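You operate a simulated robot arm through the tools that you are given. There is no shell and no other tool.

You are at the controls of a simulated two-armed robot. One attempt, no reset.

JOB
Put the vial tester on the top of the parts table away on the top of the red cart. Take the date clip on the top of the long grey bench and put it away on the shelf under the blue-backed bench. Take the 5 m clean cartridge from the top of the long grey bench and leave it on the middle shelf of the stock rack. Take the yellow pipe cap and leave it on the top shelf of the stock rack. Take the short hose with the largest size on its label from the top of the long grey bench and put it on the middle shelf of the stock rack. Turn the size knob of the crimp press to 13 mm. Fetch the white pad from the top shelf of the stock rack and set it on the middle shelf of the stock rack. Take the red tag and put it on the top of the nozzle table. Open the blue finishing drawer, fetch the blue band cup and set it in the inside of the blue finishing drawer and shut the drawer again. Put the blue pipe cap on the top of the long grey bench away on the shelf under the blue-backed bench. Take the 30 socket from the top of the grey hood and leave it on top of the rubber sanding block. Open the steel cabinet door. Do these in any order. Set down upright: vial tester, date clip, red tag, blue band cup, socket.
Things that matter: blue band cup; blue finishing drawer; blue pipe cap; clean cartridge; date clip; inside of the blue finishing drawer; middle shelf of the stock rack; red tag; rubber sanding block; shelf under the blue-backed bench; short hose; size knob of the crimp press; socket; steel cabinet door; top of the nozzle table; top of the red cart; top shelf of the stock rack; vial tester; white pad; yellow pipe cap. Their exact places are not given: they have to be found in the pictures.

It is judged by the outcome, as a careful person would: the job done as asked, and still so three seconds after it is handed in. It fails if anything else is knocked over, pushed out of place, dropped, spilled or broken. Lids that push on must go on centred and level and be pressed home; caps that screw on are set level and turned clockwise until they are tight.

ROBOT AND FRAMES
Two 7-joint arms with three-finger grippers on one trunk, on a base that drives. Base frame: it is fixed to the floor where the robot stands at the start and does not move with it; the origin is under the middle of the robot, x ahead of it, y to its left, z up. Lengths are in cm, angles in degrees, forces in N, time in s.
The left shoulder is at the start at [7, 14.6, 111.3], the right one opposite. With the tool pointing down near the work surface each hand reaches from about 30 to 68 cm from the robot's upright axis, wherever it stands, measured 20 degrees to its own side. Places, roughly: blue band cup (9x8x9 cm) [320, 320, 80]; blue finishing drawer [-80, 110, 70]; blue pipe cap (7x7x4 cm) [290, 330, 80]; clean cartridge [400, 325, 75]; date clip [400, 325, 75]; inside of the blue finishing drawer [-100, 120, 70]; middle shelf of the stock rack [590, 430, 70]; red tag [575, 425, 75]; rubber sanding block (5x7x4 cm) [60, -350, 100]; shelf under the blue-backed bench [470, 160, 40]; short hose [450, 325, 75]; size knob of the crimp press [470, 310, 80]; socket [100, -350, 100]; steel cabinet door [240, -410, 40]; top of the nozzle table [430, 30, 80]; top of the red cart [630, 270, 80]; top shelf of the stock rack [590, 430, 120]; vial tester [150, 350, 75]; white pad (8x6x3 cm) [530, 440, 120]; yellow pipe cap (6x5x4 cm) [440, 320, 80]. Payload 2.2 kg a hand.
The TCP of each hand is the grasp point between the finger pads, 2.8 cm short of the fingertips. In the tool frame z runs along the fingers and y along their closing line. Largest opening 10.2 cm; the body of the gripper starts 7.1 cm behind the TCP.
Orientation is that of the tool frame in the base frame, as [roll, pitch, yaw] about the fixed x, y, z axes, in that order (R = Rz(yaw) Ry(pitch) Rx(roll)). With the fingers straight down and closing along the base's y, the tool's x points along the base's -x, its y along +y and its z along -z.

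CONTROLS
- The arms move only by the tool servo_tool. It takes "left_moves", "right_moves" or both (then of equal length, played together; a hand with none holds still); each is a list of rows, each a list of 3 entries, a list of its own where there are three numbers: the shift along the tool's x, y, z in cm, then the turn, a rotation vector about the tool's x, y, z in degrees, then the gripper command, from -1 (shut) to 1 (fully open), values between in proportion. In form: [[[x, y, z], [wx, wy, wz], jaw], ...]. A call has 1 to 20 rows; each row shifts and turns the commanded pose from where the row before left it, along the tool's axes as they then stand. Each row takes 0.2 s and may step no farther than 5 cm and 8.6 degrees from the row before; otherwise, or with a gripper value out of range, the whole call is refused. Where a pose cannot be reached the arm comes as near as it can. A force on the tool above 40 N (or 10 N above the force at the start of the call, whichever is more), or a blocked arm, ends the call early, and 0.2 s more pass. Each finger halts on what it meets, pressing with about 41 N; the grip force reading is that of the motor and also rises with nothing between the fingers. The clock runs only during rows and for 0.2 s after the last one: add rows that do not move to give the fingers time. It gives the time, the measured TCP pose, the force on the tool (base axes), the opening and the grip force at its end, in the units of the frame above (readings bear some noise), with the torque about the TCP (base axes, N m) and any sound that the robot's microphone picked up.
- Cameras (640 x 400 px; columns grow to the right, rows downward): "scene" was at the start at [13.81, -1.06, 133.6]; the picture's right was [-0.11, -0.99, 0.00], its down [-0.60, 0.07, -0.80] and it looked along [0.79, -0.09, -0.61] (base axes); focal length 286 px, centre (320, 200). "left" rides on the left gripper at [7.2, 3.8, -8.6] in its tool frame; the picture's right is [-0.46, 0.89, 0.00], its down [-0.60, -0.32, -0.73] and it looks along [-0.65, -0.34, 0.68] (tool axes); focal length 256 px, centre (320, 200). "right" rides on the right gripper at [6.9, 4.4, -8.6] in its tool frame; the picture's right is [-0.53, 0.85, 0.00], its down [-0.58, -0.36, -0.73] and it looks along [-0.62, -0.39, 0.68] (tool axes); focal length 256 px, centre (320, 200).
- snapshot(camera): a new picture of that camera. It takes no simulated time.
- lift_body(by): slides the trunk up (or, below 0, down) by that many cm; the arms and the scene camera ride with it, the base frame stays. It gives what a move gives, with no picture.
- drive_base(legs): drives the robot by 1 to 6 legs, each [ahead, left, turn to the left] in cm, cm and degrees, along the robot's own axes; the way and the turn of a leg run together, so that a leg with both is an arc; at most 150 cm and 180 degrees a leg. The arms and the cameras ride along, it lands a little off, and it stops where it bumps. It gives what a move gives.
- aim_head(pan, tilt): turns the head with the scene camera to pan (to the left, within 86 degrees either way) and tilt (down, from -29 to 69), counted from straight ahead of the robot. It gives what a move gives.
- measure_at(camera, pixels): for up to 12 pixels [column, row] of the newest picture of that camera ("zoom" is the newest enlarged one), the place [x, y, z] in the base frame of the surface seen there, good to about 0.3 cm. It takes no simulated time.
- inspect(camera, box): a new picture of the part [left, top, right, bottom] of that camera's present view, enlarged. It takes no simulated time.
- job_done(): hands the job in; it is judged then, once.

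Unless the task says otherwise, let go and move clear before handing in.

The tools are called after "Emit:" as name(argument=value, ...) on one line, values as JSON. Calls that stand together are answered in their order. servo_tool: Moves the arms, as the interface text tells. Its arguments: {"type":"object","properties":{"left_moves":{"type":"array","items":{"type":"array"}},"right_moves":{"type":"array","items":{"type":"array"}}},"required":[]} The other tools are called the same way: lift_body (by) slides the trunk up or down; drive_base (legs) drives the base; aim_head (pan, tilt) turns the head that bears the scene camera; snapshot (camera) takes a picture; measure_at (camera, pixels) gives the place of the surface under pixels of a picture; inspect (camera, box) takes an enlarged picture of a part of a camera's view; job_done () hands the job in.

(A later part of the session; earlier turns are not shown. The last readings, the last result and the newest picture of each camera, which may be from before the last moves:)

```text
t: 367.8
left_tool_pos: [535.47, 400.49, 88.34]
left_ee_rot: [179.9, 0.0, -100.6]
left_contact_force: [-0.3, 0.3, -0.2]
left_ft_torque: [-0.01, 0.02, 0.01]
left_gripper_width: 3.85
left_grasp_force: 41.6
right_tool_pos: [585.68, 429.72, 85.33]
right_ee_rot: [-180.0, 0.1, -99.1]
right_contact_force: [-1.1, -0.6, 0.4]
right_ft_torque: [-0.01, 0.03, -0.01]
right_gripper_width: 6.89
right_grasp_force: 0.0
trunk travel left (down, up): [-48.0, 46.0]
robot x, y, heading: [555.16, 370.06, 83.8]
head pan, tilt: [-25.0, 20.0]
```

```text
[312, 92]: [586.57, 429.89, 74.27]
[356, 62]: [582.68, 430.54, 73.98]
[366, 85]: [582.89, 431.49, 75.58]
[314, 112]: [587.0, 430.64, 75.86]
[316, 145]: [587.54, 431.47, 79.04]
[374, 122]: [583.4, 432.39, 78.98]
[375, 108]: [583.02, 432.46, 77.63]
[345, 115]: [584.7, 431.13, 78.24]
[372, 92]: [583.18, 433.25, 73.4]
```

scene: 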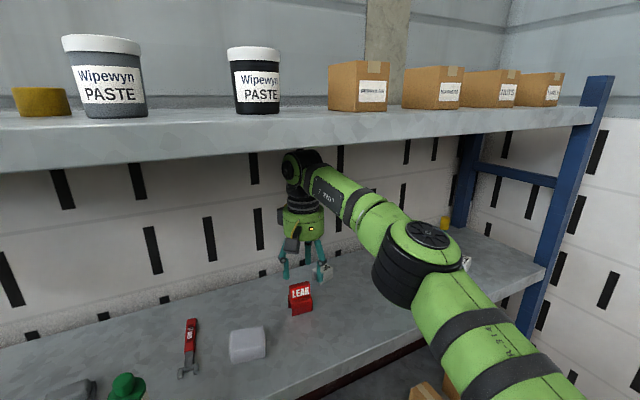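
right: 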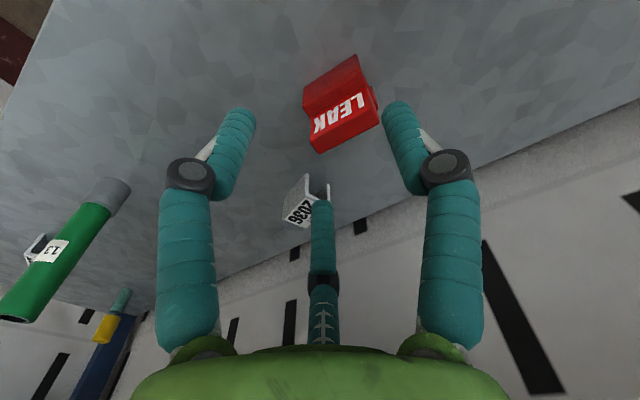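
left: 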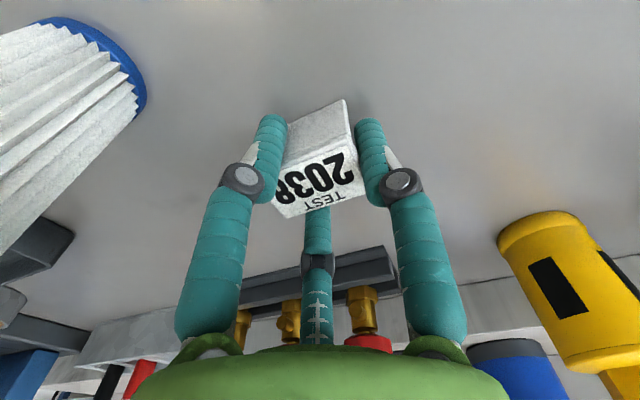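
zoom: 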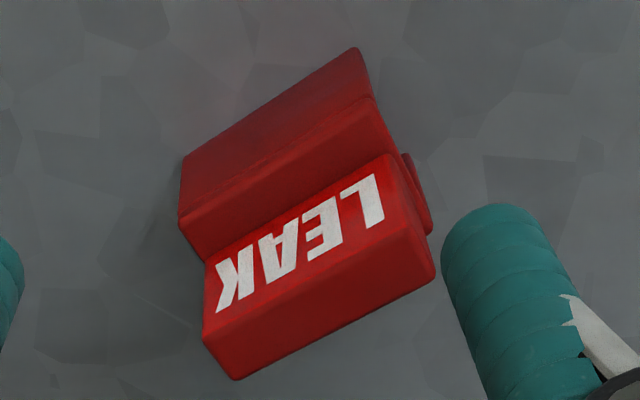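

Centre ≈ (585.2,431.5). Correcting and descending to z 75.8, then closing.

Emit:
servo_tool(right_moves=[[[-1.7, 0.78, 2], [0, 0, 2], 0.35], [[0, 0, 3.5], [0, 0, 0], 0.35], [[0, 0, 3], [0, 0, 0], 0.35], [[0, 0, 0.9], [0, 0, 0], 0.35], [[0, 0, 0], [0, 0, 0], 0.35]])

Emit:
snapshot(camera="right")

```text
t: 369.0
left_tool_pos: [535.43, 400.47, 88.28]
left_ee_rot: [179.8, 0.0, -100.6]
left_contact_force: [0.5, 1.0, -0.6]
left_ft_torque: [0.01, 0.01, 0.0]
left_gripper_width: 3.86
left_grasp_force: 40.9
right_tool_pos: [585.29, 430.75, 76.66]
right_ee_rot: [-180.0, 0.1, -101.0]
right_contact_force: [0.4, 0.8, 0.7]
right_ft_torque: [0.0, -0.04, 0.01]
right_gripper_width: 6.9
right_grasp_force: 0.1
right hand out of reach, approached as far as the arm can: row 1
trunk travel left (down, up): [-48.0, 46.0]
robot x, y, heading: [555.21, 369.98, 83.5]
head pan, tilt: [-25.0, 20.0]
```

```text
taken
```

right: 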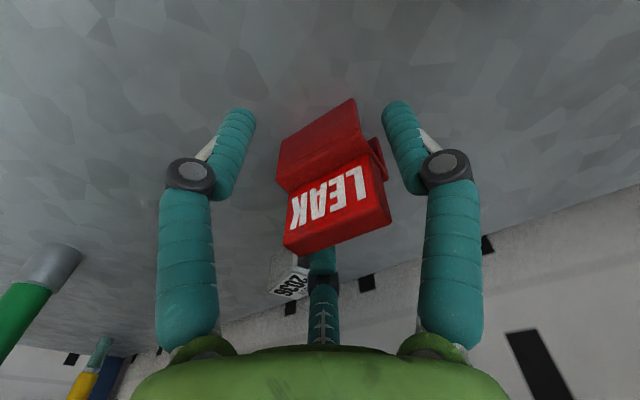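

Slightly short in y; nudging the base 0.9 ahead, lowering 0.8 and closing.

Emit:
drive_base(legs=[[0.9, 0, 0]])

Emit:
servo_tool(right_moves=[[[0, 0, 0.8], [0, 0, 0], 0.35], [[0, 0, 0], [0, 0, 0], 0.1], [[0, 0, 0], [0, 0, 0], -1], [[0, 0, 0], [0, 0, 0], -1], [[0, 0, 0], [0, 0, 0], -1]])

Emit:
snapshot(camera="right")

```text
t: 369.7
left_tool_pos: [535.59, 401.42, 88.24]
left_ee_rot: [179.9, 0.0, -100.6]
left_contact_force: [0.0, 0.2, 0.0]
left_ft_torque: [0.0, -0.02, -0.02]
left_gripper_width: 3.88
left_grasp_force: 40.6
right_tool_pos: [585.45, 431.63, 76.86]
right_ee_rot: [180.0, 0.0, -101.0]
right_contact_force: [-0.8, -0.5, 0.8]
right_ft_torque: [0.0, -0.01, -0.05]
right_gripper_width: 6.88
right_grasp_force: 0.1
trunk travel left (down, up): [-48.0, 46.0]
robot x, y, heading: [555.46, 370.39, 83.7]
head pan, tilt: [-25.0, 20.0]
```

```text
t: 370.9
left_tool_pos: [535.5, 401.48, 88.17]
left_ee_rot: [179.9, 0.0, -100.6]
left_contact_force: [-0.3, -0.3, -0.9]
left_ft_torque: [0.04, -0.02, 0.01]
left_gripper_width: 3.87
left_grasp_force: 40.8
right_tool_pos: [585.34, 431.68, 75.85]
right_ee_rot: [180.0, 0.1, -101.1]
right_contact_force: [-0.1, 0.3, 1.1]
right_ft_torque: [-0.02, -0.03, 0.0]
right_gripper_width: 3.93
right_grasp_force: 40.8
trunk travel left (down, up): [-48.0, 46.0]
robot x, y, heading: [555.88, 370.21, 83.7]
head pan, tilt: [-25.0, 20.0]
```

```text
taken
```

right: 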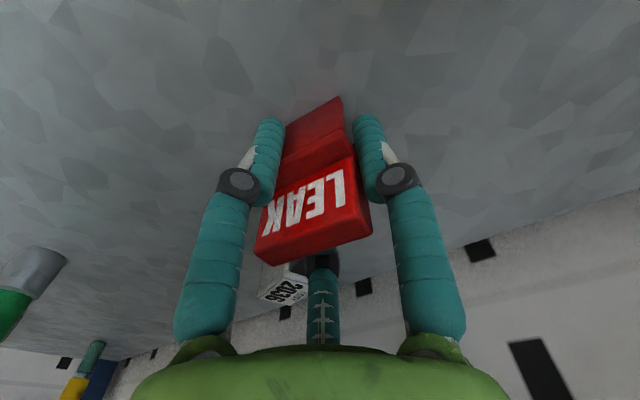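

Tag gripped (3.9). Lifting 7 and backing out.

Emit:
servo_tool(right_moves=[[[0, 0, -2], [0, 0, 0], -1], [[0, 0, -3], [0, 0, 0], -1], [[0, 0, -2], [0, 0, 0], -1], [[0, 0, 0], [0, 0, 0], -1]])

Emit:
drive_base(legs=[[-60, 0, 0]])

Emit:
snapshot(camera="scene")

Emit:
snapshot(camera="right")

```text
t: 371.9
left_tool_pos: [535.73, 401.55, 88.17]
left_ee_rot: [179.8, 0.0, -100.5]
left_contact_force: [0.0, 0.3, -0.7]
left_ft_torque: [0.02, 0.0, 0.01]
left_gripper_width: 3.84
left_grasp_force: 41.0
right_tool_pos: [585.46, 431.57, 82.97]
right_ee_rot: [179.9, 0.2, -101.1]
right_contact_force: [0.9, -0.3, -0.2]
right_ft_torque: [0.02, 0.03, 0.02]
right_gripper_width: 3.93
right_grasp_force: 40.7
trunk travel left (down, up): [-48.0, 46.0]
robot x, y, heading: [555.69, 370.61, 83.6]
head pan, tilt: [-25.0, 20.0]
```

```text
t: 375.3
left_tool_pos: [529.04, 341.47, 88.28]
left_ee_rot: [179.8, 0.0, -100.0]
left_contact_force: [-0.9, 0.0, -0.2]
left_ft_torque: [0.01, 0.01, -0.01]
left_gripper_width: 3.86
left_grasp_force: 40.8
right_tool_pos: [578.49, 372.09, 82.71]
right_ee_rot: [180.0, 0.0, -100.7]
right_contact_force: [-0.1, 0.1, 0.8]
right_ft_torque: [0.02, 0.0, 0.02]
right_gripper_width: 3.93
right_grasp_force: 41.3
trunk travel left (down, up): [-48.0, 46.0]
robot x, y, heading: [549.24, 310.78, 84.1]
head pan, tilt: [-25.0, 20.0]
```

```text
taken
```

scene: 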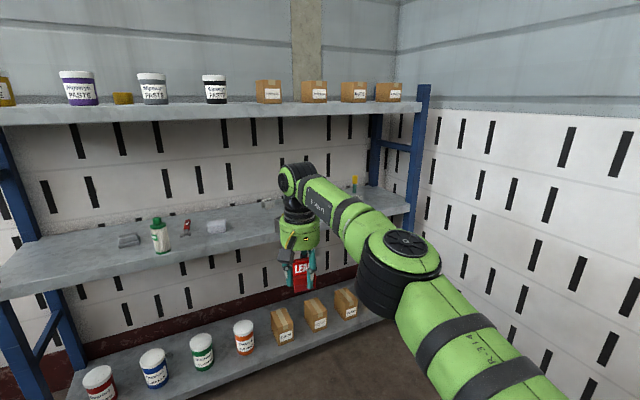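

```text
taken
```

right: 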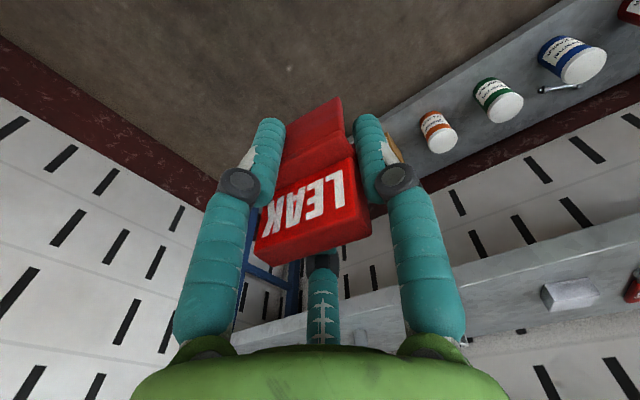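

Tag held upright. I'll raise the trunk, back further, and turn around to view the blue-backed bench and nozzle table.

Emit:
lift_body(by=40)

Emit:
drive_base(legs=[[-60, 0, 0], [0, 0, 90]])

Emit:
aim_head(pan=40, tilt=25)

Emit:
snapshot(camera="scene")

Emit:
aim_head(pan=80, tilt=25)

Emit:
snapshot(camera="scene")

```text
t: 379.2
left_tool_pos: [528.85, 341.46, 128.23]
left_ee_rot: [179.9, -0.1, -100.0]
left_contact_force: [0.3, -0.3, -1.5]
left_ft_torque: [-0.01, -0.03, -0.01]
left_gripper_width: 3.88
left_grasp_force: 41.2
right_tool_pos: [578.53, 372.07, 122.85]
right_ee_rot: [-179.9, 0.0, -100.6]
right_contact_force: [-0.8, 0.9, 0.4]
right_ft_torque: [-0.01, -0.02, 0.02]
right_gripper_width: 3.9
right_grasp_force: 41.1
trunk travel left (down, up): [-88.0, 6.0]
robot x, y, heading: [549.04, 310.72, 84.4]
head pan, tilt: [-25.0, 20.0]
```

```text
t: 386.3
left_tool_pos: [512.97, 231.92, 128.2]
left_ee_rot: [179.9, 0.1, -9.2]
left_contact_force: [-0.2, -0.6, 0.5]
left_ft_torque: [0.0, -0.02, -0.01]
left_gripper_width: 3.88
left_grasp_force: 41.4
right_tool_pos: [481.73, 281.2, 122.81]
right_ee_rot: [180.0, 0.1, -9.9]
right_contact_force: [-0.4, 0.0, -1.2]
right_ft_torque: [0.0, -0.01, 0.01]
right_gripper_width: 3.9
right_grasp_force: 41.3
trunk travel left (down, up): [-88.0, 6.0]
robot x, y, heading: [543.76, 252.4, 174.9]
head pan, tilt: [-25.0, 20.0]
```

```text
t: 387.7
left_tool_pos: [512.96, 231.83, 128.2]
left_ee_rot: [179.9, -0.1, -9.2]
left_contact_force: [0.2, 0.4, -1.4]
left_ft_torque: [-0.01, 0.02, 0.01]
left_gripper_width: 3.89
left_grasp_force: 40.6
right_tool_pos: [481.78, 280.97, 122.8]
right_ee_rot: [180.0, 0.0, -9.8]
right_contact_force: [0.3, 0.3, -0.5]
right_ft_torque: [-0.01, 0.03, 0.0]
right_gripper_width: 3.92
right_grasp_force: 41.0
trunk travel left (down, up): [-88.0, 6.0]
robot x, y, heading: [543.64, 252.28, 174.9]
head pan, tilt: [40.0, 25.0]
```

```text
taken
```

scene: 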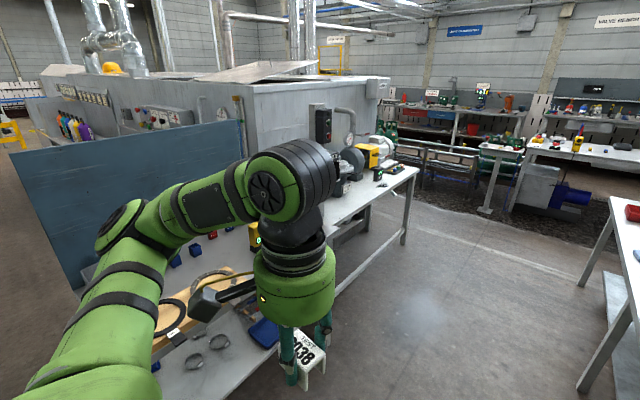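

```text
t: 388.7
left_tool_pos: [512.96, 231.89, 128.19]
left_ee_rot: [-180.0, 0.0, -9.3]
left_contact_force: [0.2, -0.4, 0.1]
left_ft_torque: [0.02, -0.03, 0.01]
left_gripper_width: 3.88
left_grasp_force: 41.7
right_tool_pos: [481.82, 281.05, 122.82]
right_ee_rot: [-180.0, 0.1, -9.9]
right_contact_force: [0.1, -0.1, 0.2]
right_ft_torque: [-0.01, -0.02, -0.01]
right_gripper_width: 3.92
right_grasp_force: 40.9
trunk travel left (down, up): [-88.0, 6.0]
robot x, y, heading: [543.83, 252.11, 174.8]
head pan, tilt: [80.0, 25.0]
```

```text
taken
```

scene: 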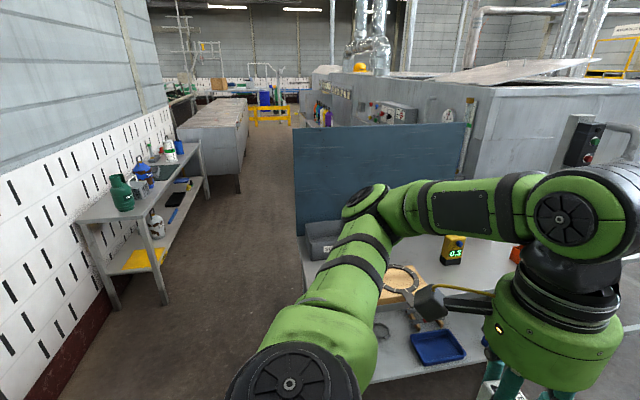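

I see the blue-backed bench (its blue panel at 380,170) with items on a lower shelf. Measuring key points there and the aisle beyond.

Emit:
measure_at(camera="scene", pixels=[[295, 230], [300, 130], [465, 125], [385, 330], [440, 345], [405, 285], [150, 250], [95, 220], [270, 230], [205, 160], [330, 240], [230, 300]])

Emit:
inspect(camera="scene", box=[290, 200, 530, 380])

```text
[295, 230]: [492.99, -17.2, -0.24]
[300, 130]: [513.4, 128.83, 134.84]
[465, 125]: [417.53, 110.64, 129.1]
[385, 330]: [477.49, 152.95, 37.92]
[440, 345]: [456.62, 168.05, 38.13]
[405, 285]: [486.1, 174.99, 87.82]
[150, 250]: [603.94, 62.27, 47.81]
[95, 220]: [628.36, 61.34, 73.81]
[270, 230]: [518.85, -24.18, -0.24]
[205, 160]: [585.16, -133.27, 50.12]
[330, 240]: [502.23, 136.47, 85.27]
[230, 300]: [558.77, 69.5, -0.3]
```

```text
2.22 times, centred on (410, 290) of scene
```

zoom: 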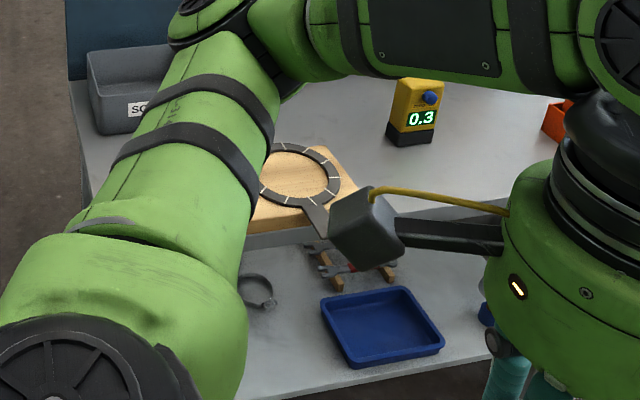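

The lower shelf is at z≈38 under the bench top (front edge y≈183). I'll turn left to face −y and look.

Emit:
drive_base(legs=[[0, 0, 95], [0, -55, 0]])

Emit:
aim_head(pan=0, tilt=40)

Emit:
snapshot(camera="scene")

```text
t: 395.9
left_tool_pos: [512.4, 223.77, 128.06]
left_ee_rot: [179.9, 0.0, 86.4]
left_contact_force: [-0.4, -0.3, 0.4]
left_ft_torque: [-0.01, 0.01, 0.0]
left_gripper_width: 3.89
left_grasp_force: 41.0
right_tool_pos: [466.6, 187.74, 122.91]
right_ee_rot: [-179.8, 0.2, 86.0]
right_contact_force: [0.1, 0.6, 0.0]
right_ft_torque: [-0.04, 0.01, -0.03]
right_gripper_width: 3.86
right_grasp_force: 41.0
trunk travel left (down, up): [-88.0, 6.0]
robot x, y, heading: [488.39, 252.22, -89.1]
head pan, tilt: [80.0, 25.0]
```

```text
t: 397.4
left_tool_pos: [512.16, 223.69, 128.22]
left_ee_rot: [180.0, 0.0, 86.6]
left_contact_force: [-0.6, 0.2, -0.1]
left_ft_torque: [-0.01, 0.02, 0.01]
left_gripper_width: 3.9
left_grasp_force: 40.8
right_tool_pos: [466.2, 187.63, 122.91]
right_ee_rot: [-179.9, 0.1, 85.9]
right_contact_force: [0.1, 0.2, -0.6]
right_ft_torque: [0.0, 0.01, -0.02]
right_gripper_width: 3.88
right_grasp_force: 41.0
trunk travel left (down, up): [-88.0, 6.0]
robot x, y, heading: [488.29, 252.24, -89.3]
head pan, tilt: [0.0, 40.0]
```

```text
taken
```

scene: 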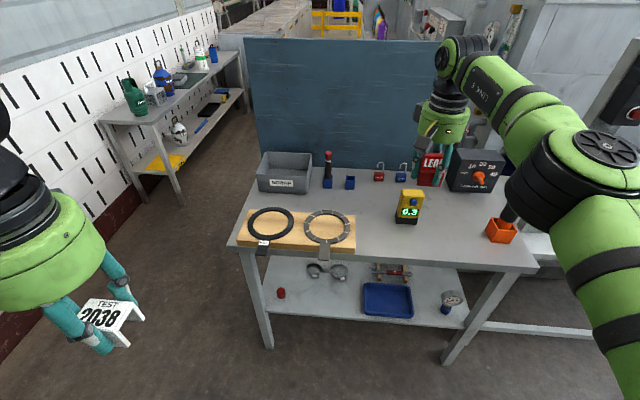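

Shelf visible: free area around px (310–340,295). Measuring.

Emit:
measure_at(camera="scene", pixels=[[320, 295], [300, 290], [340, 300], [281, 293], [315, 312], [360, 318], [362, 305], [300, 255], [400, 262], [340, 275], [240, 245], [265, 330]])

Emit:
inspect(camera="scene", box=[230, 230, 490, 350])

```text
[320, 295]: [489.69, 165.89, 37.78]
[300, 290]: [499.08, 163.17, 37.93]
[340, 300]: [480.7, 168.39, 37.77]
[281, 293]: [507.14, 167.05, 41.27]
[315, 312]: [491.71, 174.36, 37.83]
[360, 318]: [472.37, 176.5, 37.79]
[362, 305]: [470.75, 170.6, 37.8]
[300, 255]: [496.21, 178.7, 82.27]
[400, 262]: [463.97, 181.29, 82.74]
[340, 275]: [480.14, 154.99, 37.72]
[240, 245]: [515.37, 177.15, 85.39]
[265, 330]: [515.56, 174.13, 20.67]
```

```text
2.46 times, centred on (360, 290) of scene
```

zoom: 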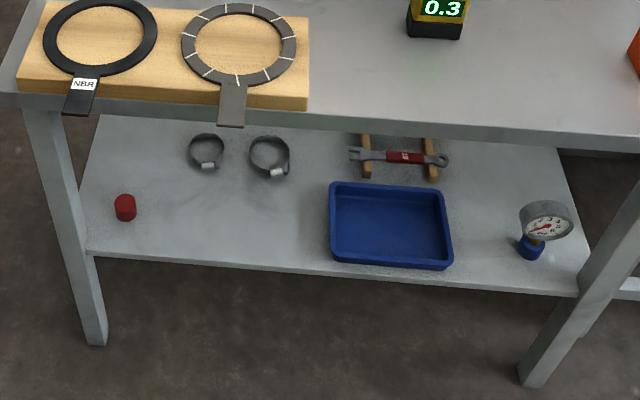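

Free spot on the shelf at about (497,167), z 37.8; bench top front edge y≈181, underside ~78. First I'll pull the right hand back and up, and extend the left.

Emit:
servo_tool(right_moves=[[[4, 0, -2], [0, 0, 0], -1], [[4, 0, -2], [0, 0, 0], -1], [[4, 0, -2], [0, 0, 0], -1], [[4, 0, -2], [0, 0, 0], -1], [[4, 0, -2], [0, 0, 0], -1], [[4, 0, -2], [0, 0, 0], -1], [[4, 0, 0], [0, 0, 0], -1], [[0, 0, 0], [0, 0, 0], -1]])

Emit:
lift_body(by=-40)

Emit:
lift_body(by=-40)

Emit:
snapshot(camera="scene")

```text
t: 399.2
left_tool_pos: [512.06, 223.71, 128.19]
left_ee_rot: [179.9, -0.1, 86.5]
left_contact_force: [-0.2, 0.5, 0.3]
left_ft_torque: [0.03, 0.01, -0.02]
left_gripper_width: 3.9
left_grasp_force: 41.2
right_tool_pos: [468.47, 215.43, 134.96]
right_ee_rot: [180.0, 0.1, 85.9]
right_contact_force: [0.0, -0.4, -0.1]
right_ft_torque: [0.02, 0.01, 0.0]
right_gripper_width: 3.91
right_grasp_force: 41.0
trunk travel left (down, up): [-88.0, 6.0]
robot x, y, heading: [488.53, 251.96, -89.3]
head pan, tilt: [0.0, 40.0]
```

```text
t: 403.1
left_tool_pos: [512.13, 223.75, 88.23]
left_ee_rot: [180.0, 0.0, 86.4]
left_contact_force: [0.3, -0.2, 0.2]
left_ft_torque: [-0.03, -0.01, 0.0]
left_gripper_width: 3.87
left_grasp_force: 41.2
right_tool_pos: [468.41, 215.51, 95.06]
right_ee_rot: [-179.9, 0.0, 85.9]
right_contact_force: [0.1, 0.1, 0.3]
right_ft_torque: [-0.01, -0.01, 0.04]
right_gripper_width: 3.91
right_grasp_force: 41.1
trunk travel left (down, up): [-48.0, 46.0]
robot x, y, heading: [488.53, 252.14, -89.3]
head pan, tilt: [0.0, 40.0]
```

```text
t: 406.9
left_tool_pos: [512.26, 223.75, 48.29]
left_ee_rot: [179.9, 0.1, 86.6]
left_contact_force: [0.1, 0.4, 0.1]
left_ft_torque: [0.01, 0.02, -0.01]
left_gripper_width: 3.87
left_grasp_force: 41.3
right_tool_pos: [468.31, 215.58, 54.96]
right_ee_rot: [-179.9, 0.1, 85.9]
right_contact_force: [0.3, -0.6, -0.9]
right_ft_torque: [0.0, 0.01, -0.02]
right_gripper_width: 3.92
right_grasp_force: 40.8
trunk travel left (down, up): [-8.0, 86.0]
robot x, y, heading: [488.66, 252.34, -89.3]
head pan, tilt: [0.0, 40.0]
```

```text
taken
```

scene: 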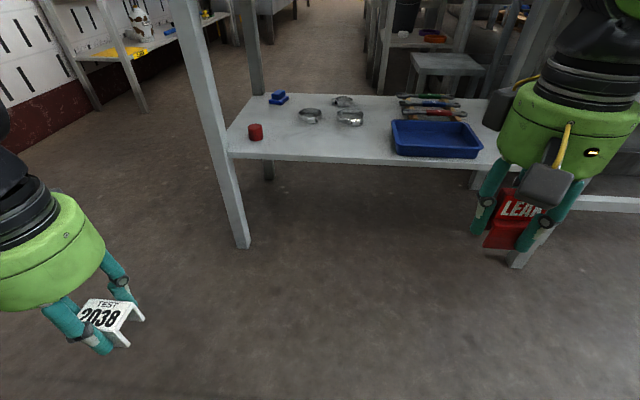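

The head now sees the shelf from below bench-top level. I'll extend the left hand 27, lower the right 7 so its wrist stays below the bench top, and sidestep right.

Emit:
servo_tool(left_moves=[[[-4.5, 0, 0], [0, 0, 0], -1], [[-4.5, 0, 0], [0, 0, 0], -1], [[-4.5, 0, 0], [0, 0, 0], -1], [[-4.5, 0, 0], [0, 0, 0], -1], [[-4.5, 0, 0], [0, 0, 0], -1], [[-4.5, 0, 0], [0, 0, 0], -1], [[0, 0, 0], [0, 0, 0], -1]], right_moves=[[[0, 0, 2], [0, 0, 0], -1], [[0, 0, 2], [0, 0, 0], -1], [[0, 0, 2], [0, 0, 0], -1], [[0, 0, 1], [0, 0, 0], -1], [[0, 0, 0], [0, 0, 0], -1], [[0, 0, 0], [0, 0, 0], -1], [[0, 0, 0], [0, 0, 0], -1]])

Emit:
drive_base(legs=[[0, -13.5, 0], [14, 0, 0]])

Emit:
aim_head(pan=15, tilt=25)

Emit:
snapshot(camera="scene")

Emit:
snapshot(camera="left")

```text
t: 408.5
left_tool_pos: [510.39, 196.5, 48.3]
left_ee_rot: [179.8, 0.0, 86.4]
left_contact_force: [-0.9, 0.7, 0.3]
left_ft_torque: [-0.01, -0.03, -0.04]
left_gripper_width: 3.85
left_grasp_force: 41.1
right_tool_pos: [468.45, 215.52, 48.0]
right_ee_rot: [-180.0, 0.1, 86.0]
right_contact_force: [0.7, -0.6, -0.1]
right_ft_torque: [-0.03, 0.03, -0.02]
right_gripper_width: 3.92
right_grasp_force: 41.2
trunk travel left (down, up): [-8.0, 86.0]
robot x, y, heading: [488.42, 251.95, -89.4]
head pan, tilt: [0.0, 40.0]
```

```text
t: 410.8
left_tool_pos: [496.33, 182.54, 48.39]
left_ee_rot: [179.9, 0.1, 86.4]
left_contact_force: [-0.7, 0.4, -0.3]
left_ft_torque: [0.0, 0.01, 0.01]
left_gripper_width: 3.86
left_grasp_force: 41.0
right_tool_pos: [454.68, 201.43, 48.01]
right_ee_rot: [-180.0, 0.1, 85.7]
right_contact_force: [-0.9, -0.4, -0.2]
right_ft_torque: [0.04, 0.01, 0.01]
right_gripper_width: 3.88
right_grasp_force: 41.0
trunk travel left (down, up): [-8.0, 86.0]
robot x, y, heading: [474.66, 238.27, -89.3]
head pan, tilt: [0.0, 40.0]
```

```text
t: 411.5
left_tool_pos: [496.26, 182.41, 48.4]
left_ee_rot: [179.9, 0.0, 86.3]
left_contact_force: [0.2, 0.5, 0.1]
left_ft_torque: [-0.02, -0.01, -0.03]
left_gripper_width: 3.85
left_grasp_force: 41.0
right_tool_pos: [454.57, 201.35, 48.11]
right_ee_rot: [-179.9, 0.2, 85.8]
right_contact_force: [-0.9, 0.8, -0.3]
right_ft_torque: [0.01, -0.02, -0.01]
right_gripper_width: 3.89
right_grasp_force: 41.2
trunk travel left (down, up): [-8.0, 86.0]
robot x, y, heading: [474.79, 238.07, -89.3]
head pan, tilt: [15.0, 25.0]
```

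```text
taken
```

scene: 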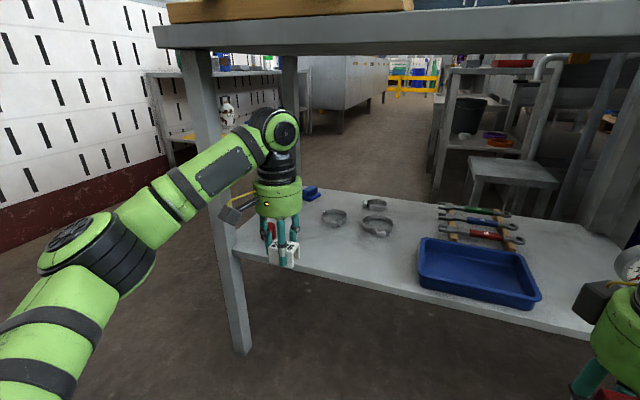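

```text
taken
```

left: 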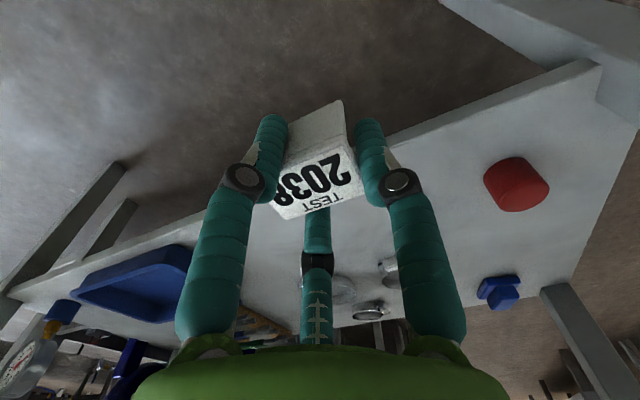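

The forearm would pass near the bench's left leg, so I'll use a spot a bit more right, x≈489.5. Sidestep 6.5 right, then ahead 15.

Emit:
drive_base(legs=[[0, -6.5, 0], [14.5, 0, 0]])

Emit:
snapshot(camera="scene")

Emit:
snapshot(camera="left")

```text
t: 413.5
left_tool_pos: [489.97, 168.3, 48.4]
left_ee_rot: [179.9, 0.0, 86.3]
left_contact_force: [-0.6, -1.0, -0.1]
left_ft_torque: [0.0, -0.01, 0.0]
left_gripper_width: 3.88
left_grasp_force: 41.2
right_tool_pos: [448.15, 187.44, 48.01]
right_ee_rot: [180.0, 0.1, 85.6]
right_contact_force: [1.0, 0.5, 0.4]
right_ft_torque: [0.02, 0.0, 0.01]
right_gripper_width: 3.9
right_grasp_force: 41.0
trunk travel left (down, up): [-8.0, 86.0]
robot x, y, heading: [468.67, 224.01, -89.4]
head pan, tilt: [15.0, 25.0]
```

```text
taken
```

scene: 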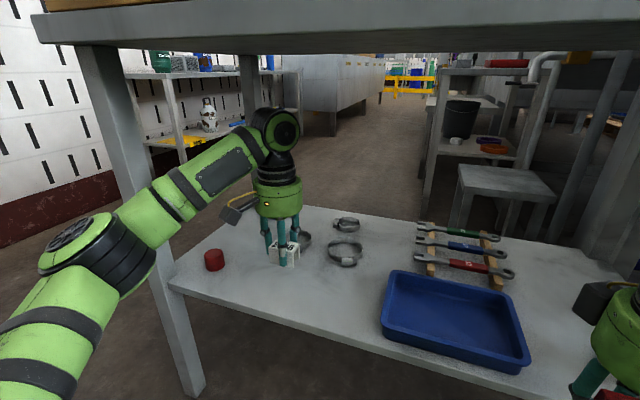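

```text
taken
```

left: 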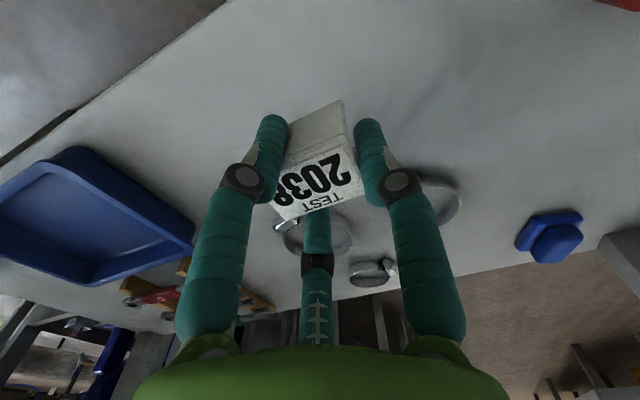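

Hose clamps lie just beyond; I'll measure how close they are to the finger zone.

Emit:
measure_at(camera="left", pixels=[[445, 190], [455, 215], [430, 182], [300, 240], [345, 235], [372, 268], [345, 150], [180, 200], [150, 160]])

Emit:
measure_at(camera="scene", pixels=[[305, 240], [308, 246], [345, 262], [345, 250], [300, 232], [215, 262], [383, 325], [398, 272]])

```text
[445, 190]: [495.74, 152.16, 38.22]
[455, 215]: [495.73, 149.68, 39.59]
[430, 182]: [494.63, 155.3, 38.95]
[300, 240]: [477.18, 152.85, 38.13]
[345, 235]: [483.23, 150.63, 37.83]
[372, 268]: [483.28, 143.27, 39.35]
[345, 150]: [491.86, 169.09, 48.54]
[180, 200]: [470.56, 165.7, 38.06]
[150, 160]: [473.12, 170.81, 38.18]
```

```text
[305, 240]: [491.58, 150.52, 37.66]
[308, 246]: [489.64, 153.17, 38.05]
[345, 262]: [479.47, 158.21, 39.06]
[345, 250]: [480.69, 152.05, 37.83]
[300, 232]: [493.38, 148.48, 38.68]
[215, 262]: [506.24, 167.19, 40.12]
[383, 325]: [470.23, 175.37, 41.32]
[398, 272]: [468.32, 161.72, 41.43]
```

Nearest clamp edge is y 158, fine. Lowering 6.2 then creeping.

Emit:
servo_tool(left_moves=[[[0, 0, 3], [0, 0, 0], -1], [[0, 0, 2.5], [0, 0, 0], -1], [[0, 0, 0.8], [0, 0, 0], -1], [[0, 0, 0], [0, 0, 0], -1]])

Emit:
servo_tool(left_moves=[[[0, 0, 0.3], [0, 0, 0], -1], [[0, 0, 0], [0, 0, 0], -1]])

Emit:
servo_tool(left_moves=[[[0, 0, 0.3], [0, 0, 0], -1], [[0, 0, 0], [0, 0, 0], -1]])

```text
t: 414.5
left_tool_pos: [489.98, 168.34, 42.01]
left_ee_rot: [179.9, 0.0, 86.2]
left_contact_force: [0.0, -0.4, 0.2]
left_ft_torque: [0.01, 0.01, -0.01]
left_gripper_width: 3.86
left_grasp_force: 41.1
right_tool_pos: [448.13, 187.29, 47.97]
right_ee_rot: [-179.9, 0.1, 85.7]
right_contact_force: [-0.3, -0.6, -0.7]
right_ft_torque: [0.01, -0.03, 0.01]
right_gripper_width: 3.88
right_grasp_force: 41.2
trunk travel left (down, up): [-8.0, 86.0]
robot x, y, heading: [468.43, 223.97, -89.7]
head pan, tilt: [15.0, 25.0]
```

```text
t: 415.1
left_tool_pos: [489.96, 168.33, 41.82]
left_ee_rot: [179.9, 0.0, 86.1]
left_contact_force: [-0.6, -0.5, -0.8]
left_ft_torque: [0.0, 0.0, 0.03]
left_gripper_width: 3.86
left_grasp_force: 41.7
right_tool_pos: [448.22, 187.21, 48.0]
right_ee_rot: [-179.9, 0.1, 85.7]
right_contact_force: [-0.8, 0.2, 0.2]
right_ft_torque: [0.0, -0.02, 0.0]
right_gripper_width: 3.91
right_grasp_force: 41.4
trunk travel left (down, up): [-8.0, 86.0]
robot x, y, heading: [468.57, 223.93, -89.8]
head pan, tilt: [15.0, 25.0]
```

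```text
t: 415.7
left_tool_pos: [490.05, 168.31, 41.65]
left_ee_rot: [179.9, 0.1, 86.2]
left_contact_force: [2.3, 0.7, 8.9]
left_ft_torque: [0.09, 0.16, -0.05]
left_gripper_width: 3.89
left_grasp_force: 41.0
right_tool_pos: [448.26, 187.38, 48.06]
right_ee_rot: [179.9, 0.2, 85.7]
right_contact_force: [-0.4, 0.8, -0.2]
right_ft_torque: [-0.01, -0.03, 0.03]
right_gripper_width: 3.9
right_grasp_force: 41.0
trunk travel left (down, up): [-8.0, 86.0]
robot x, y, heading: [468.51, 223.99, -89.8]
head pan, tilt: [15.0, 25.0]
```

Contact. Opening and rising 7, then backing out.

Emit:
servo_tool(left_moves=[[[0, 0, -0.15], [0, 0, 0], -0.2], [[0, 0, 0], [0, 0, 0], 0], [[0, 0, 0], [0, 0, 0], 0.3], [[0, 0, 0], [0, 0, 0], 0.3], [[0, 0, -3], [0, 0, 0], 0.3], [[0, 0, -4], [0, 0, 0], 0.3], [[0, 0, 0], [0, 0, 0], 0.3]])

Emit:
drive_base(legs=[[-30, 0, 0]])

Emit:
snapshot(camera="scene")

```text
t: 417.3
left_tool_pos: [489.79, 168.33, 48.62]
left_ee_rot: [179.9, 0.0, 86.2]
left_contact_force: [0.0, 0.2, 0.3]
left_ft_torque: [0.03, -0.01, 0.0]
left_gripper_width: 6.62
left_grasp_force: 0.0
right_tool_pos: [448.17, 187.36, 48.05]
right_ee_rot: [179.9, 0.2, 85.7]
right_contact_force: [-0.4, 0.4, -0.3]
right_ft_torque: [0.0, 0.02, 0.0]
right_gripper_width: 3.92
right_grasp_force: 41.5
trunk travel left (down, up): [-8.0, 86.0]
robot x, y, heading: [468.35, 223.93, -89.7]
head pan, tilt: [15.0, 25.0]
```

```text
t: 419.3
left_tool_pos: [489.42, 198.62, 48.52]
left_ee_rot: [179.9, 0.0, 85.8]
left_contact_force: [0.1, -0.4, 0.0]
left_ft_torque: [0.0, -0.01, -0.01]
left_gripper_width: 6.64
left_grasp_force: 0.0
right_tool_pos: [447.81, 217.94, 48.01]
right_ee_rot: [180.0, 0.1, 85.2]
right_contact_force: [-0.7, -0.2, -0.4]
right_ft_torque: [-0.01, -0.01, -0.01]
right_gripper_width: 3.88
right_grasp_force: 41.2
trunk travel left (down, up): [-8.0, 86.0]
robot x, y, heading: [468.05, 254.6, -90.0]
head pan, tilt: [15.0, 25.0]
```

```text
taken
```

scene: 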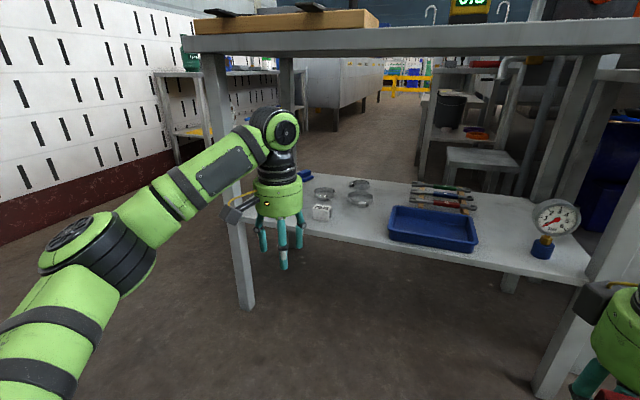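

The clip stands on the shelf under the blue-backed bench. Next the tag to the nozzle table: raise the trunk and drive around through the aisle at x≈563.

Emit:
lift_body(by=40)

Emit:
lift_body(by=35)

Emit:
drive_base(legs=[[0, 95, 0]])

Emit:
aim_head(pan=-20, tilt=20)

Emit:
snapshot(camera="scene")

```text
t: 423.2
left_tool_pos: [489.33, 198.63, 88.38]
left_ee_rot: [179.9, 0.1, 85.8]
left_contact_force: [-0.4, -0.6, 0.3]
left_ft_torque: [-0.01, -0.02, 0.01]
left_gripper_width: 6.66
left_grasp_force: 0.1
right_tool_pos: [447.78, 218.05, 87.96]
right_ee_rot: [180.0, 0.1, 85.3]
right_contact_force: [-0.3, -0.2, -0.1]
right_ft_torque: [0.01, -0.01, 0.04]
right_gripper_width: 3.88
right_grasp_force: 40.9
trunk travel left (down, up): [-48.0, 46.0]
robot x, y, heading: [468.27, 254.15, -90.0]
head pan, tilt: [15.0, 25.0]
```

```text
t: 426.6
left_tool_pos: [489.38, 198.61, 123.51]
left_ee_rot: [179.8, 0.0, 85.8]
left_contact_force: [-0.5, 0.3, -0.3]
left_ft_torque: [0.03, -0.01, 0.01]
left_gripper_width: 6.62
left_grasp_force: 0.1
right_tool_pos: [447.85, 217.95, 123.01]
right_ee_rot: [180.0, 0.1, 85.3]
right_contact_force: [-0.1, 0.0, -0.2]
right_ft_torque: [0.0, 0.02, 0.01]
right_gripper_width: 3.92
right_grasp_force: 41.1
trunk travel left (down, up): [-83.0, 11.0]
robot x, y, heading: [468.47, 254.57, -89.8]
head pan, tilt: [15.0, 25.0]
```

```text
t: 431.6
left_tool_pos: [583.93, 197.95, 123.54]
left_ee_rot: [179.8, 0.0, 85.2]
left_contact_force: [0.5, 0.4, 0.8]
left_ft_torque: [0.0, 0.0, -0.01]
left_gripper_width: 6.61
left_grasp_force: 0.1
right_tool_pos: [542.43, 217.76, 122.96]
right_ee_rot: [179.9, 0.1, 84.7]
right_contact_force: [-0.6, -0.1, -0.3]
right_ft_torque: [0.04, 0.0, 0.01]
right_gripper_width: 3.9
right_grasp_force: 41.1
trunk travel left (down, up): [-83.0, 11.0]
robot x, y, heading: [563.29, 254.01, -90.6]
head pan, tilt: [15.0, 25.0]
```

```text
t: 432.6
left_tool_pos: [583.98, 197.98, 123.39]
left_ee_rot: [179.8, 0.0, 85.2]
left_contact_force: [-1.2, -0.1, -1.0]
left_ft_torque: [-0.03, 0.05, 0.03]
left_gripper_width: 6.61
left_grasp_force: 0.1
right_tool_pos: [542.69, 217.73, 122.99]
right_ee_rot: [-179.9, 0.1, 84.7]
right_contact_force: [0.0, -0.2, 0.5]
right_ft_torque: [-0.01, 0.03, -0.02]
right_gripper_width: 3.91
right_grasp_force: 41.2
trunk travel left (down, up): [-83.0, 11.0]
robot x, y, heading: [563.23, 254.11, -90.3]
head pan, tilt: [-20.0, 20.0]
```

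```text
taken
```

scene: 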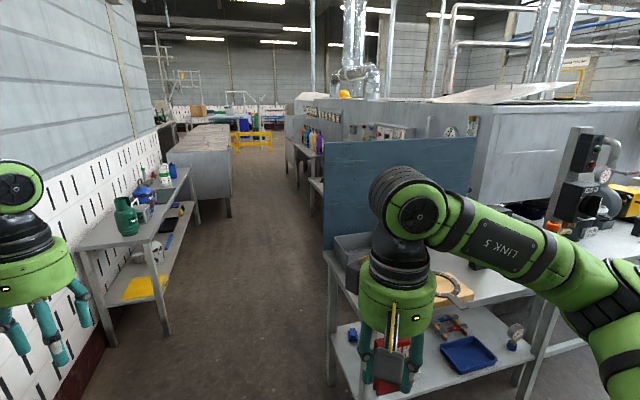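

The aisle is clear. Driving ahead 110 and looking to the right behind the blue panel.

Emit:
drive_base(legs=[[110, 0, 0.3]])

Emit:
aim_head(pan=-60, tilt=20)

Emit:
snapshot(camera="scene")

```text
t: 437.4
left_tool_pos: [582.66, 101.91, 125.08]
left_ee_rot: [-179.5, 1.9, 83.4]
left_contact_force: [-0.1, -1.1, 0.0]
left_ft_torque: [0.05, 0.03, -0.03]
left_gripper_width: 6.64
left_grasp_force: 0.0
right_tool_pos: [540.63, 122.87, 123.77]
right_ee_rot: [-179.2, 0.5, 80.7]
right_contact_force: [0.0, 0.1, 0.4]
right_ft_torque: [0.02, -0.03, -0.02]
right_gripper_width: 3.9
right_grasp_force: 40.8
trunk travel left (down, up): [-83.0, 11.0]
robot x, y, heading: [562.16, 154.92, -92.2]
head pan, tilt: [-20.0, 20.0]
stopped in leg 1: the robot was blocked; the commanded pose is now the measured one
```

```text
t: 438.4
left_tool_pos: [582.6, 102.26, 125.28]
left_ee_rot: [-179.6, 2.2, 83.7]
left_contact_force: [-0.3, 0.1, -0.1]
left_ft_torque: [-0.01, -0.01, -0.01]
left_gripper_width: 6.64
left_grasp_force: 0.0
right_tool_pos: [540.82, 123.08, 123.86]
right_ee_rot: [-179.3, 0.8, 81.3]
right_contact_force: [1.0, 0.3, 0.2]
right_ft_torque: [-0.02, -0.04, 0.0]
right_gripper_width: 3.88
right_grasp_force: 40.6
trunk travel left (down, up): [-83.0, 11.0]
robot x, y, heading: [562.13, 154.48, -91.7]
head pan, tilt: [-60.0, 20.0]
```

```text
taken
```

scene: 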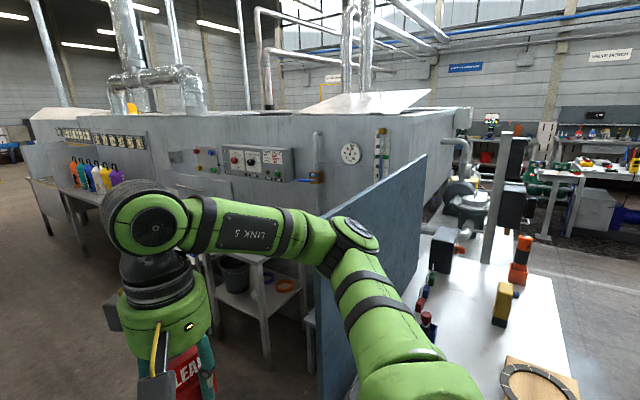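

The right elbow touched the blue panel's edge. I'll back off 20, extend the right hand to pull the elbow in, then proceed further to the left.

Emit:
drive_base(legs=[[-25, 4, 2]])

Emit:
servo_tool(right_moves=[[[-4.5, 0, 0], [0, 0, 0], -1], [[-4.5, 0, 0], [0, 0, 0], -1], [[-4.5, 0, 0], [0, 0, 0], -1], [[-4.5, 0, 0], [0, 0, 0], -1], [[-4.5, 0, 0], [0, 0, 0], -1], [[-3, 1, 0], [0, 0, 0], -1], [[0, 0, 0], [0, 0, 0], -1]])

Emit:
aim_head(pan=-45, tilt=35)

Emit:
snapshot(camera="scene")

```text
t: 440.3
left_tool_pos: [587.38, 123.71, 123.34]
left_ee_rot: [179.8, -0.3, 86.0]
left_contact_force: [-0.3, -0.9, 0.3]
left_ft_torque: [0.05, 0.0, 0.01]
left_gripper_width: 6.62
left_grasp_force: 0.1
right_tool_pos: [545.22, 143.01, 122.2]
right_ee_rot: [-179.8, -1.5, 84.0]
right_contact_force: [0.3, -0.3, -0.4]
right_ft_torque: [0.06, -0.03, 0.0]
right_gripper_width: 3.93
right_grasp_force: 41.4
trunk travel left (down, up): [-83.0, 11.0]
robot x, y, heading: [566.69, 179.91, -89.7]
head pan, tilt: [-60.0, 20.0]
```

```text
t: 441.9
left_tool_pos: [587.64, 124.28, 123.61]
left_ee_rot: [179.8, 0.0, 85.9]
left_contact_force: [-0.2, -0.9, -1.0]
left_ft_torque: [-0.02, 0.01, 0.01]
left_gripper_width: 6.63
left_grasp_force: 0.1
right_tool_pos: [543.36, 117.91, 121.99]
right_ee_rot: [-179.7, -1.1, 84.1]
right_contact_force: [-0.7, 0.1, -0.3]
right_ft_torque: [-0.01, -0.03, -0.01]
right_gripper_width: 3.91
right_grasp_force: 41.2
trunk travel left (down, up): [-83.0, 11.0]
robot x, y, heading: [566.26, 179.74, -89.8]
head pan, tilt: [-60.0, 20.0]
```

```text
t: 442.7
left_tool_pos: [587.65, 124.12, 123.46]
left_ee_rot: [179.8, 0.1, 86.0]
left_contact_force: [1.2, 0.2, 0.8]
left_ft_torque: [0.01, -0.04, 0.0]
left_gripper_width: 6.65
left_grasp_force: 0.1
right_tool_pos: [543.42, 118.0, 122.0]
right_ee_rot: [-179.8, -1.3, 84.0]
right_contact_force: [0.1, -0.4, 0.1]
right_ft_torque: [-0.03, -0.03, 0.03]
right_gripper_width: 3.91
right_grasp_force: 41.1
trunk travel left (down, up): [-83.0, 11.0]
robot x, y, heading: [566.41, 179.66, -89.8]
head pan, tilt: [-45.0, 35.0]
```

```text
taken
```

scene: 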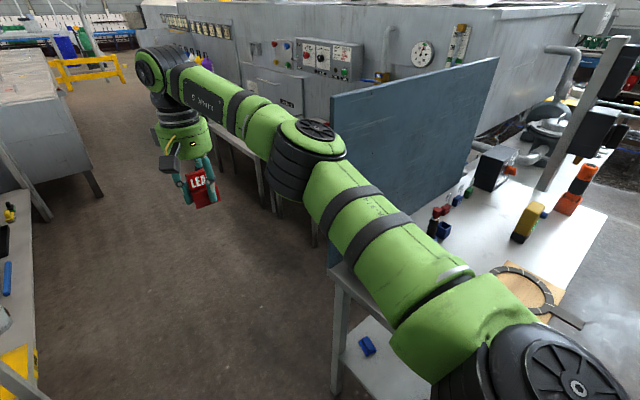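

Emit:
measure_at(camera="scene", pixels=[[290, 165], [285, 150], [332, 110], [335, 220], [232, 140], [250, 165], [265, 205], [100, 195], [40, 90], [215, 128], [400, 350], [60, 210]])

Emit:
inspect(camera="scene", box=[180, 60, 360, 230])

```text
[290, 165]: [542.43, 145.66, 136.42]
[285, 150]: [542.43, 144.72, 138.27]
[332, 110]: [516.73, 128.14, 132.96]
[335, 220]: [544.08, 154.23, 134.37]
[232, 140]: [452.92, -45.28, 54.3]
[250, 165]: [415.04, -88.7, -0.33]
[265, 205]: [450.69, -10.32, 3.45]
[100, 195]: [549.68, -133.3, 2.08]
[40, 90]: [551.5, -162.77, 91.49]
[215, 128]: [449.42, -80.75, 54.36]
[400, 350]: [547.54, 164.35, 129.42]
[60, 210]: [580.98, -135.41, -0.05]
```

```text
2.35 times, centred on (270, 145) of scene
```

zoom: 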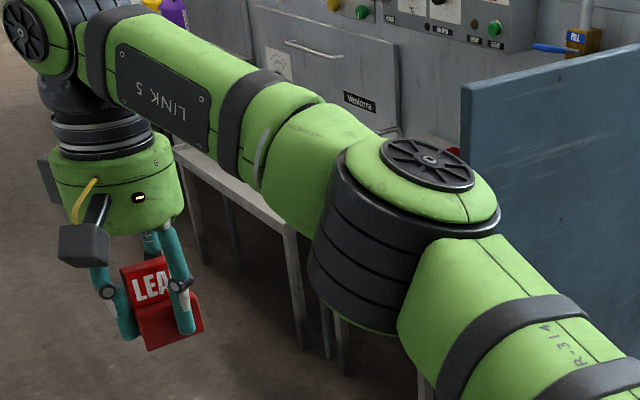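

Elbow is now at x≈535–542, clear of the panel (517). Driving ahead 70.

Emit:
drive_base(legs=[[70, 0, 0]])

Emit:
aim_head(pan=-65, tilt=25)

Emit:
snapshot(camera="scene")

```text
t: 446.4
left_tool_pos: [588.37, 56.41, 123.64]
left_ee_rot: [179.9, 0.2, 86.2]
left_contact_force: [0.0, 0.5, -0.1]
left_ft_torque: [0.01, -0.01, -0.04]
left_gripper_width: 6.64
left_grasp_force: 0.0
right_tool_pos: [544.27, 50.01, 121.95]
right_ee_rot: [-179.8, -1.2, 84.2]
right_contact_force: [-0.8, -0.9, -0.3]
right_ft_torque: [0.0, -0.02, -0.03]
right_gripper_width: 3.94
right_grasp_force: 40.9
trunk travel left (down, up): [-83.0, 11.0]
robot x, y, heading: [566.93, 111.93, -89.7]
head pan, tilt: [-45.0, 35.0]
```

```text
t: 447.2
left_tool_pos: [588.46, 56.25, 123.51]
left_ee_rot: [179.9, 0.0, 86.1]
left_contact_force: [-0.2, -0.1, 0.0]
left_ft_torque: [0.02, 0.0, 0.0]
left_gripper_width: 6.64
left_grasp_force: 0.1
right_tool_pos: [544.05, 49.75, 121.91]
right_ee_rot: [-179.7, -1.3, 84.3]
right_contact_force: [0.4, 0.9, 0.5]
right_ft_torque: [0.0, -0.01, -0.01]
right_gripper_width: 3.92
right_grasp_force: 40.6
trunk travel left (down, up): [-83.0, 11.0]
robot x, y, heading: [567.05, 111.78, -89.5]
head pan, tilt: [-65.0, 25.0]
```

```text
taken
```

scene: 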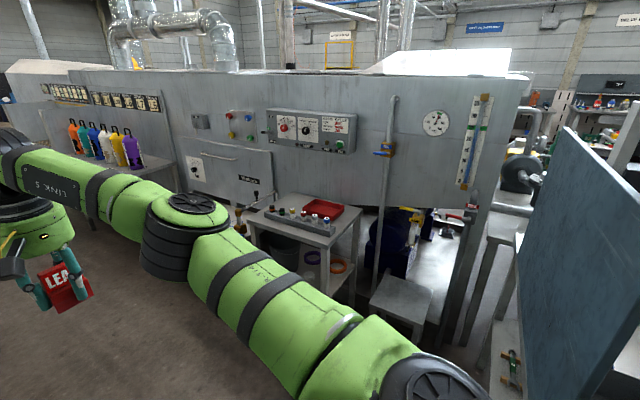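

The small table with nozzles and a red tray (300,215) is the nozzle table. Measuring.

Emit:
measure_at(camera="scene", pixels=[[248, 214], [328, 246], [360, 206], [290, 198], [338, 225], [323, 210], [300, 220], [285, 222], [345, 215], [300, 232], [400, 295], [355, 290]])

Emit:
inspect(camera="scene", box=[230, 170, 390, 280])

```text
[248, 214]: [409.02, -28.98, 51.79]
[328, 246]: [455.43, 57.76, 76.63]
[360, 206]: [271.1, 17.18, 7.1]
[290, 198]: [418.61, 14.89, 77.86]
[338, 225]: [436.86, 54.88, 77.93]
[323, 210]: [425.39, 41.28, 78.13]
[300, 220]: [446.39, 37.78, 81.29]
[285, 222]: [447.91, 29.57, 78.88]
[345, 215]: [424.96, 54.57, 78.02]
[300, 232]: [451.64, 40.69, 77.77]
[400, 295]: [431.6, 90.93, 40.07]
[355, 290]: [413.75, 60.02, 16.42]
```

```text
3.64 times, centred on (310, 225) of scene
```

zoom: 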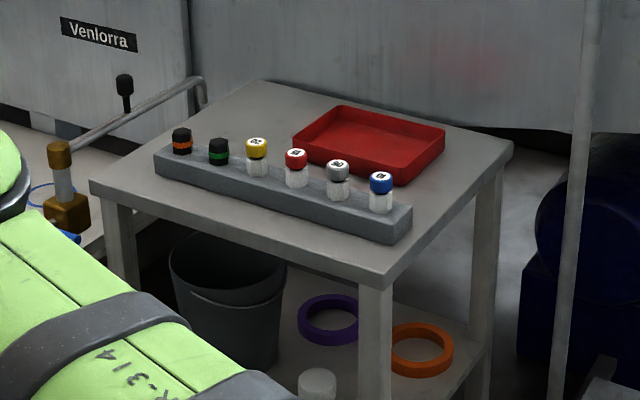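

Emit:
measure_at(camera="scene", pixels=[[294, 205], [285, 208], [275, 212], [351, 222], [345, 230], [262, 219], [303, 196], [312, 203], [335, 240], [318, 222], [295, 207], [280, 205]])

```text
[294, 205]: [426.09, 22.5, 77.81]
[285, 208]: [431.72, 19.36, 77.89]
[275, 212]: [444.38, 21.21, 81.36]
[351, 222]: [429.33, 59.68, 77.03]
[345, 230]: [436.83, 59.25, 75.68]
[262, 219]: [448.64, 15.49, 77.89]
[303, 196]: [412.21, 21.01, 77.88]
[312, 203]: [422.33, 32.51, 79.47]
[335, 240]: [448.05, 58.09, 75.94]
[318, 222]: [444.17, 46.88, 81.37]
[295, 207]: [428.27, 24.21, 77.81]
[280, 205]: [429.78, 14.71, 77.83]
```

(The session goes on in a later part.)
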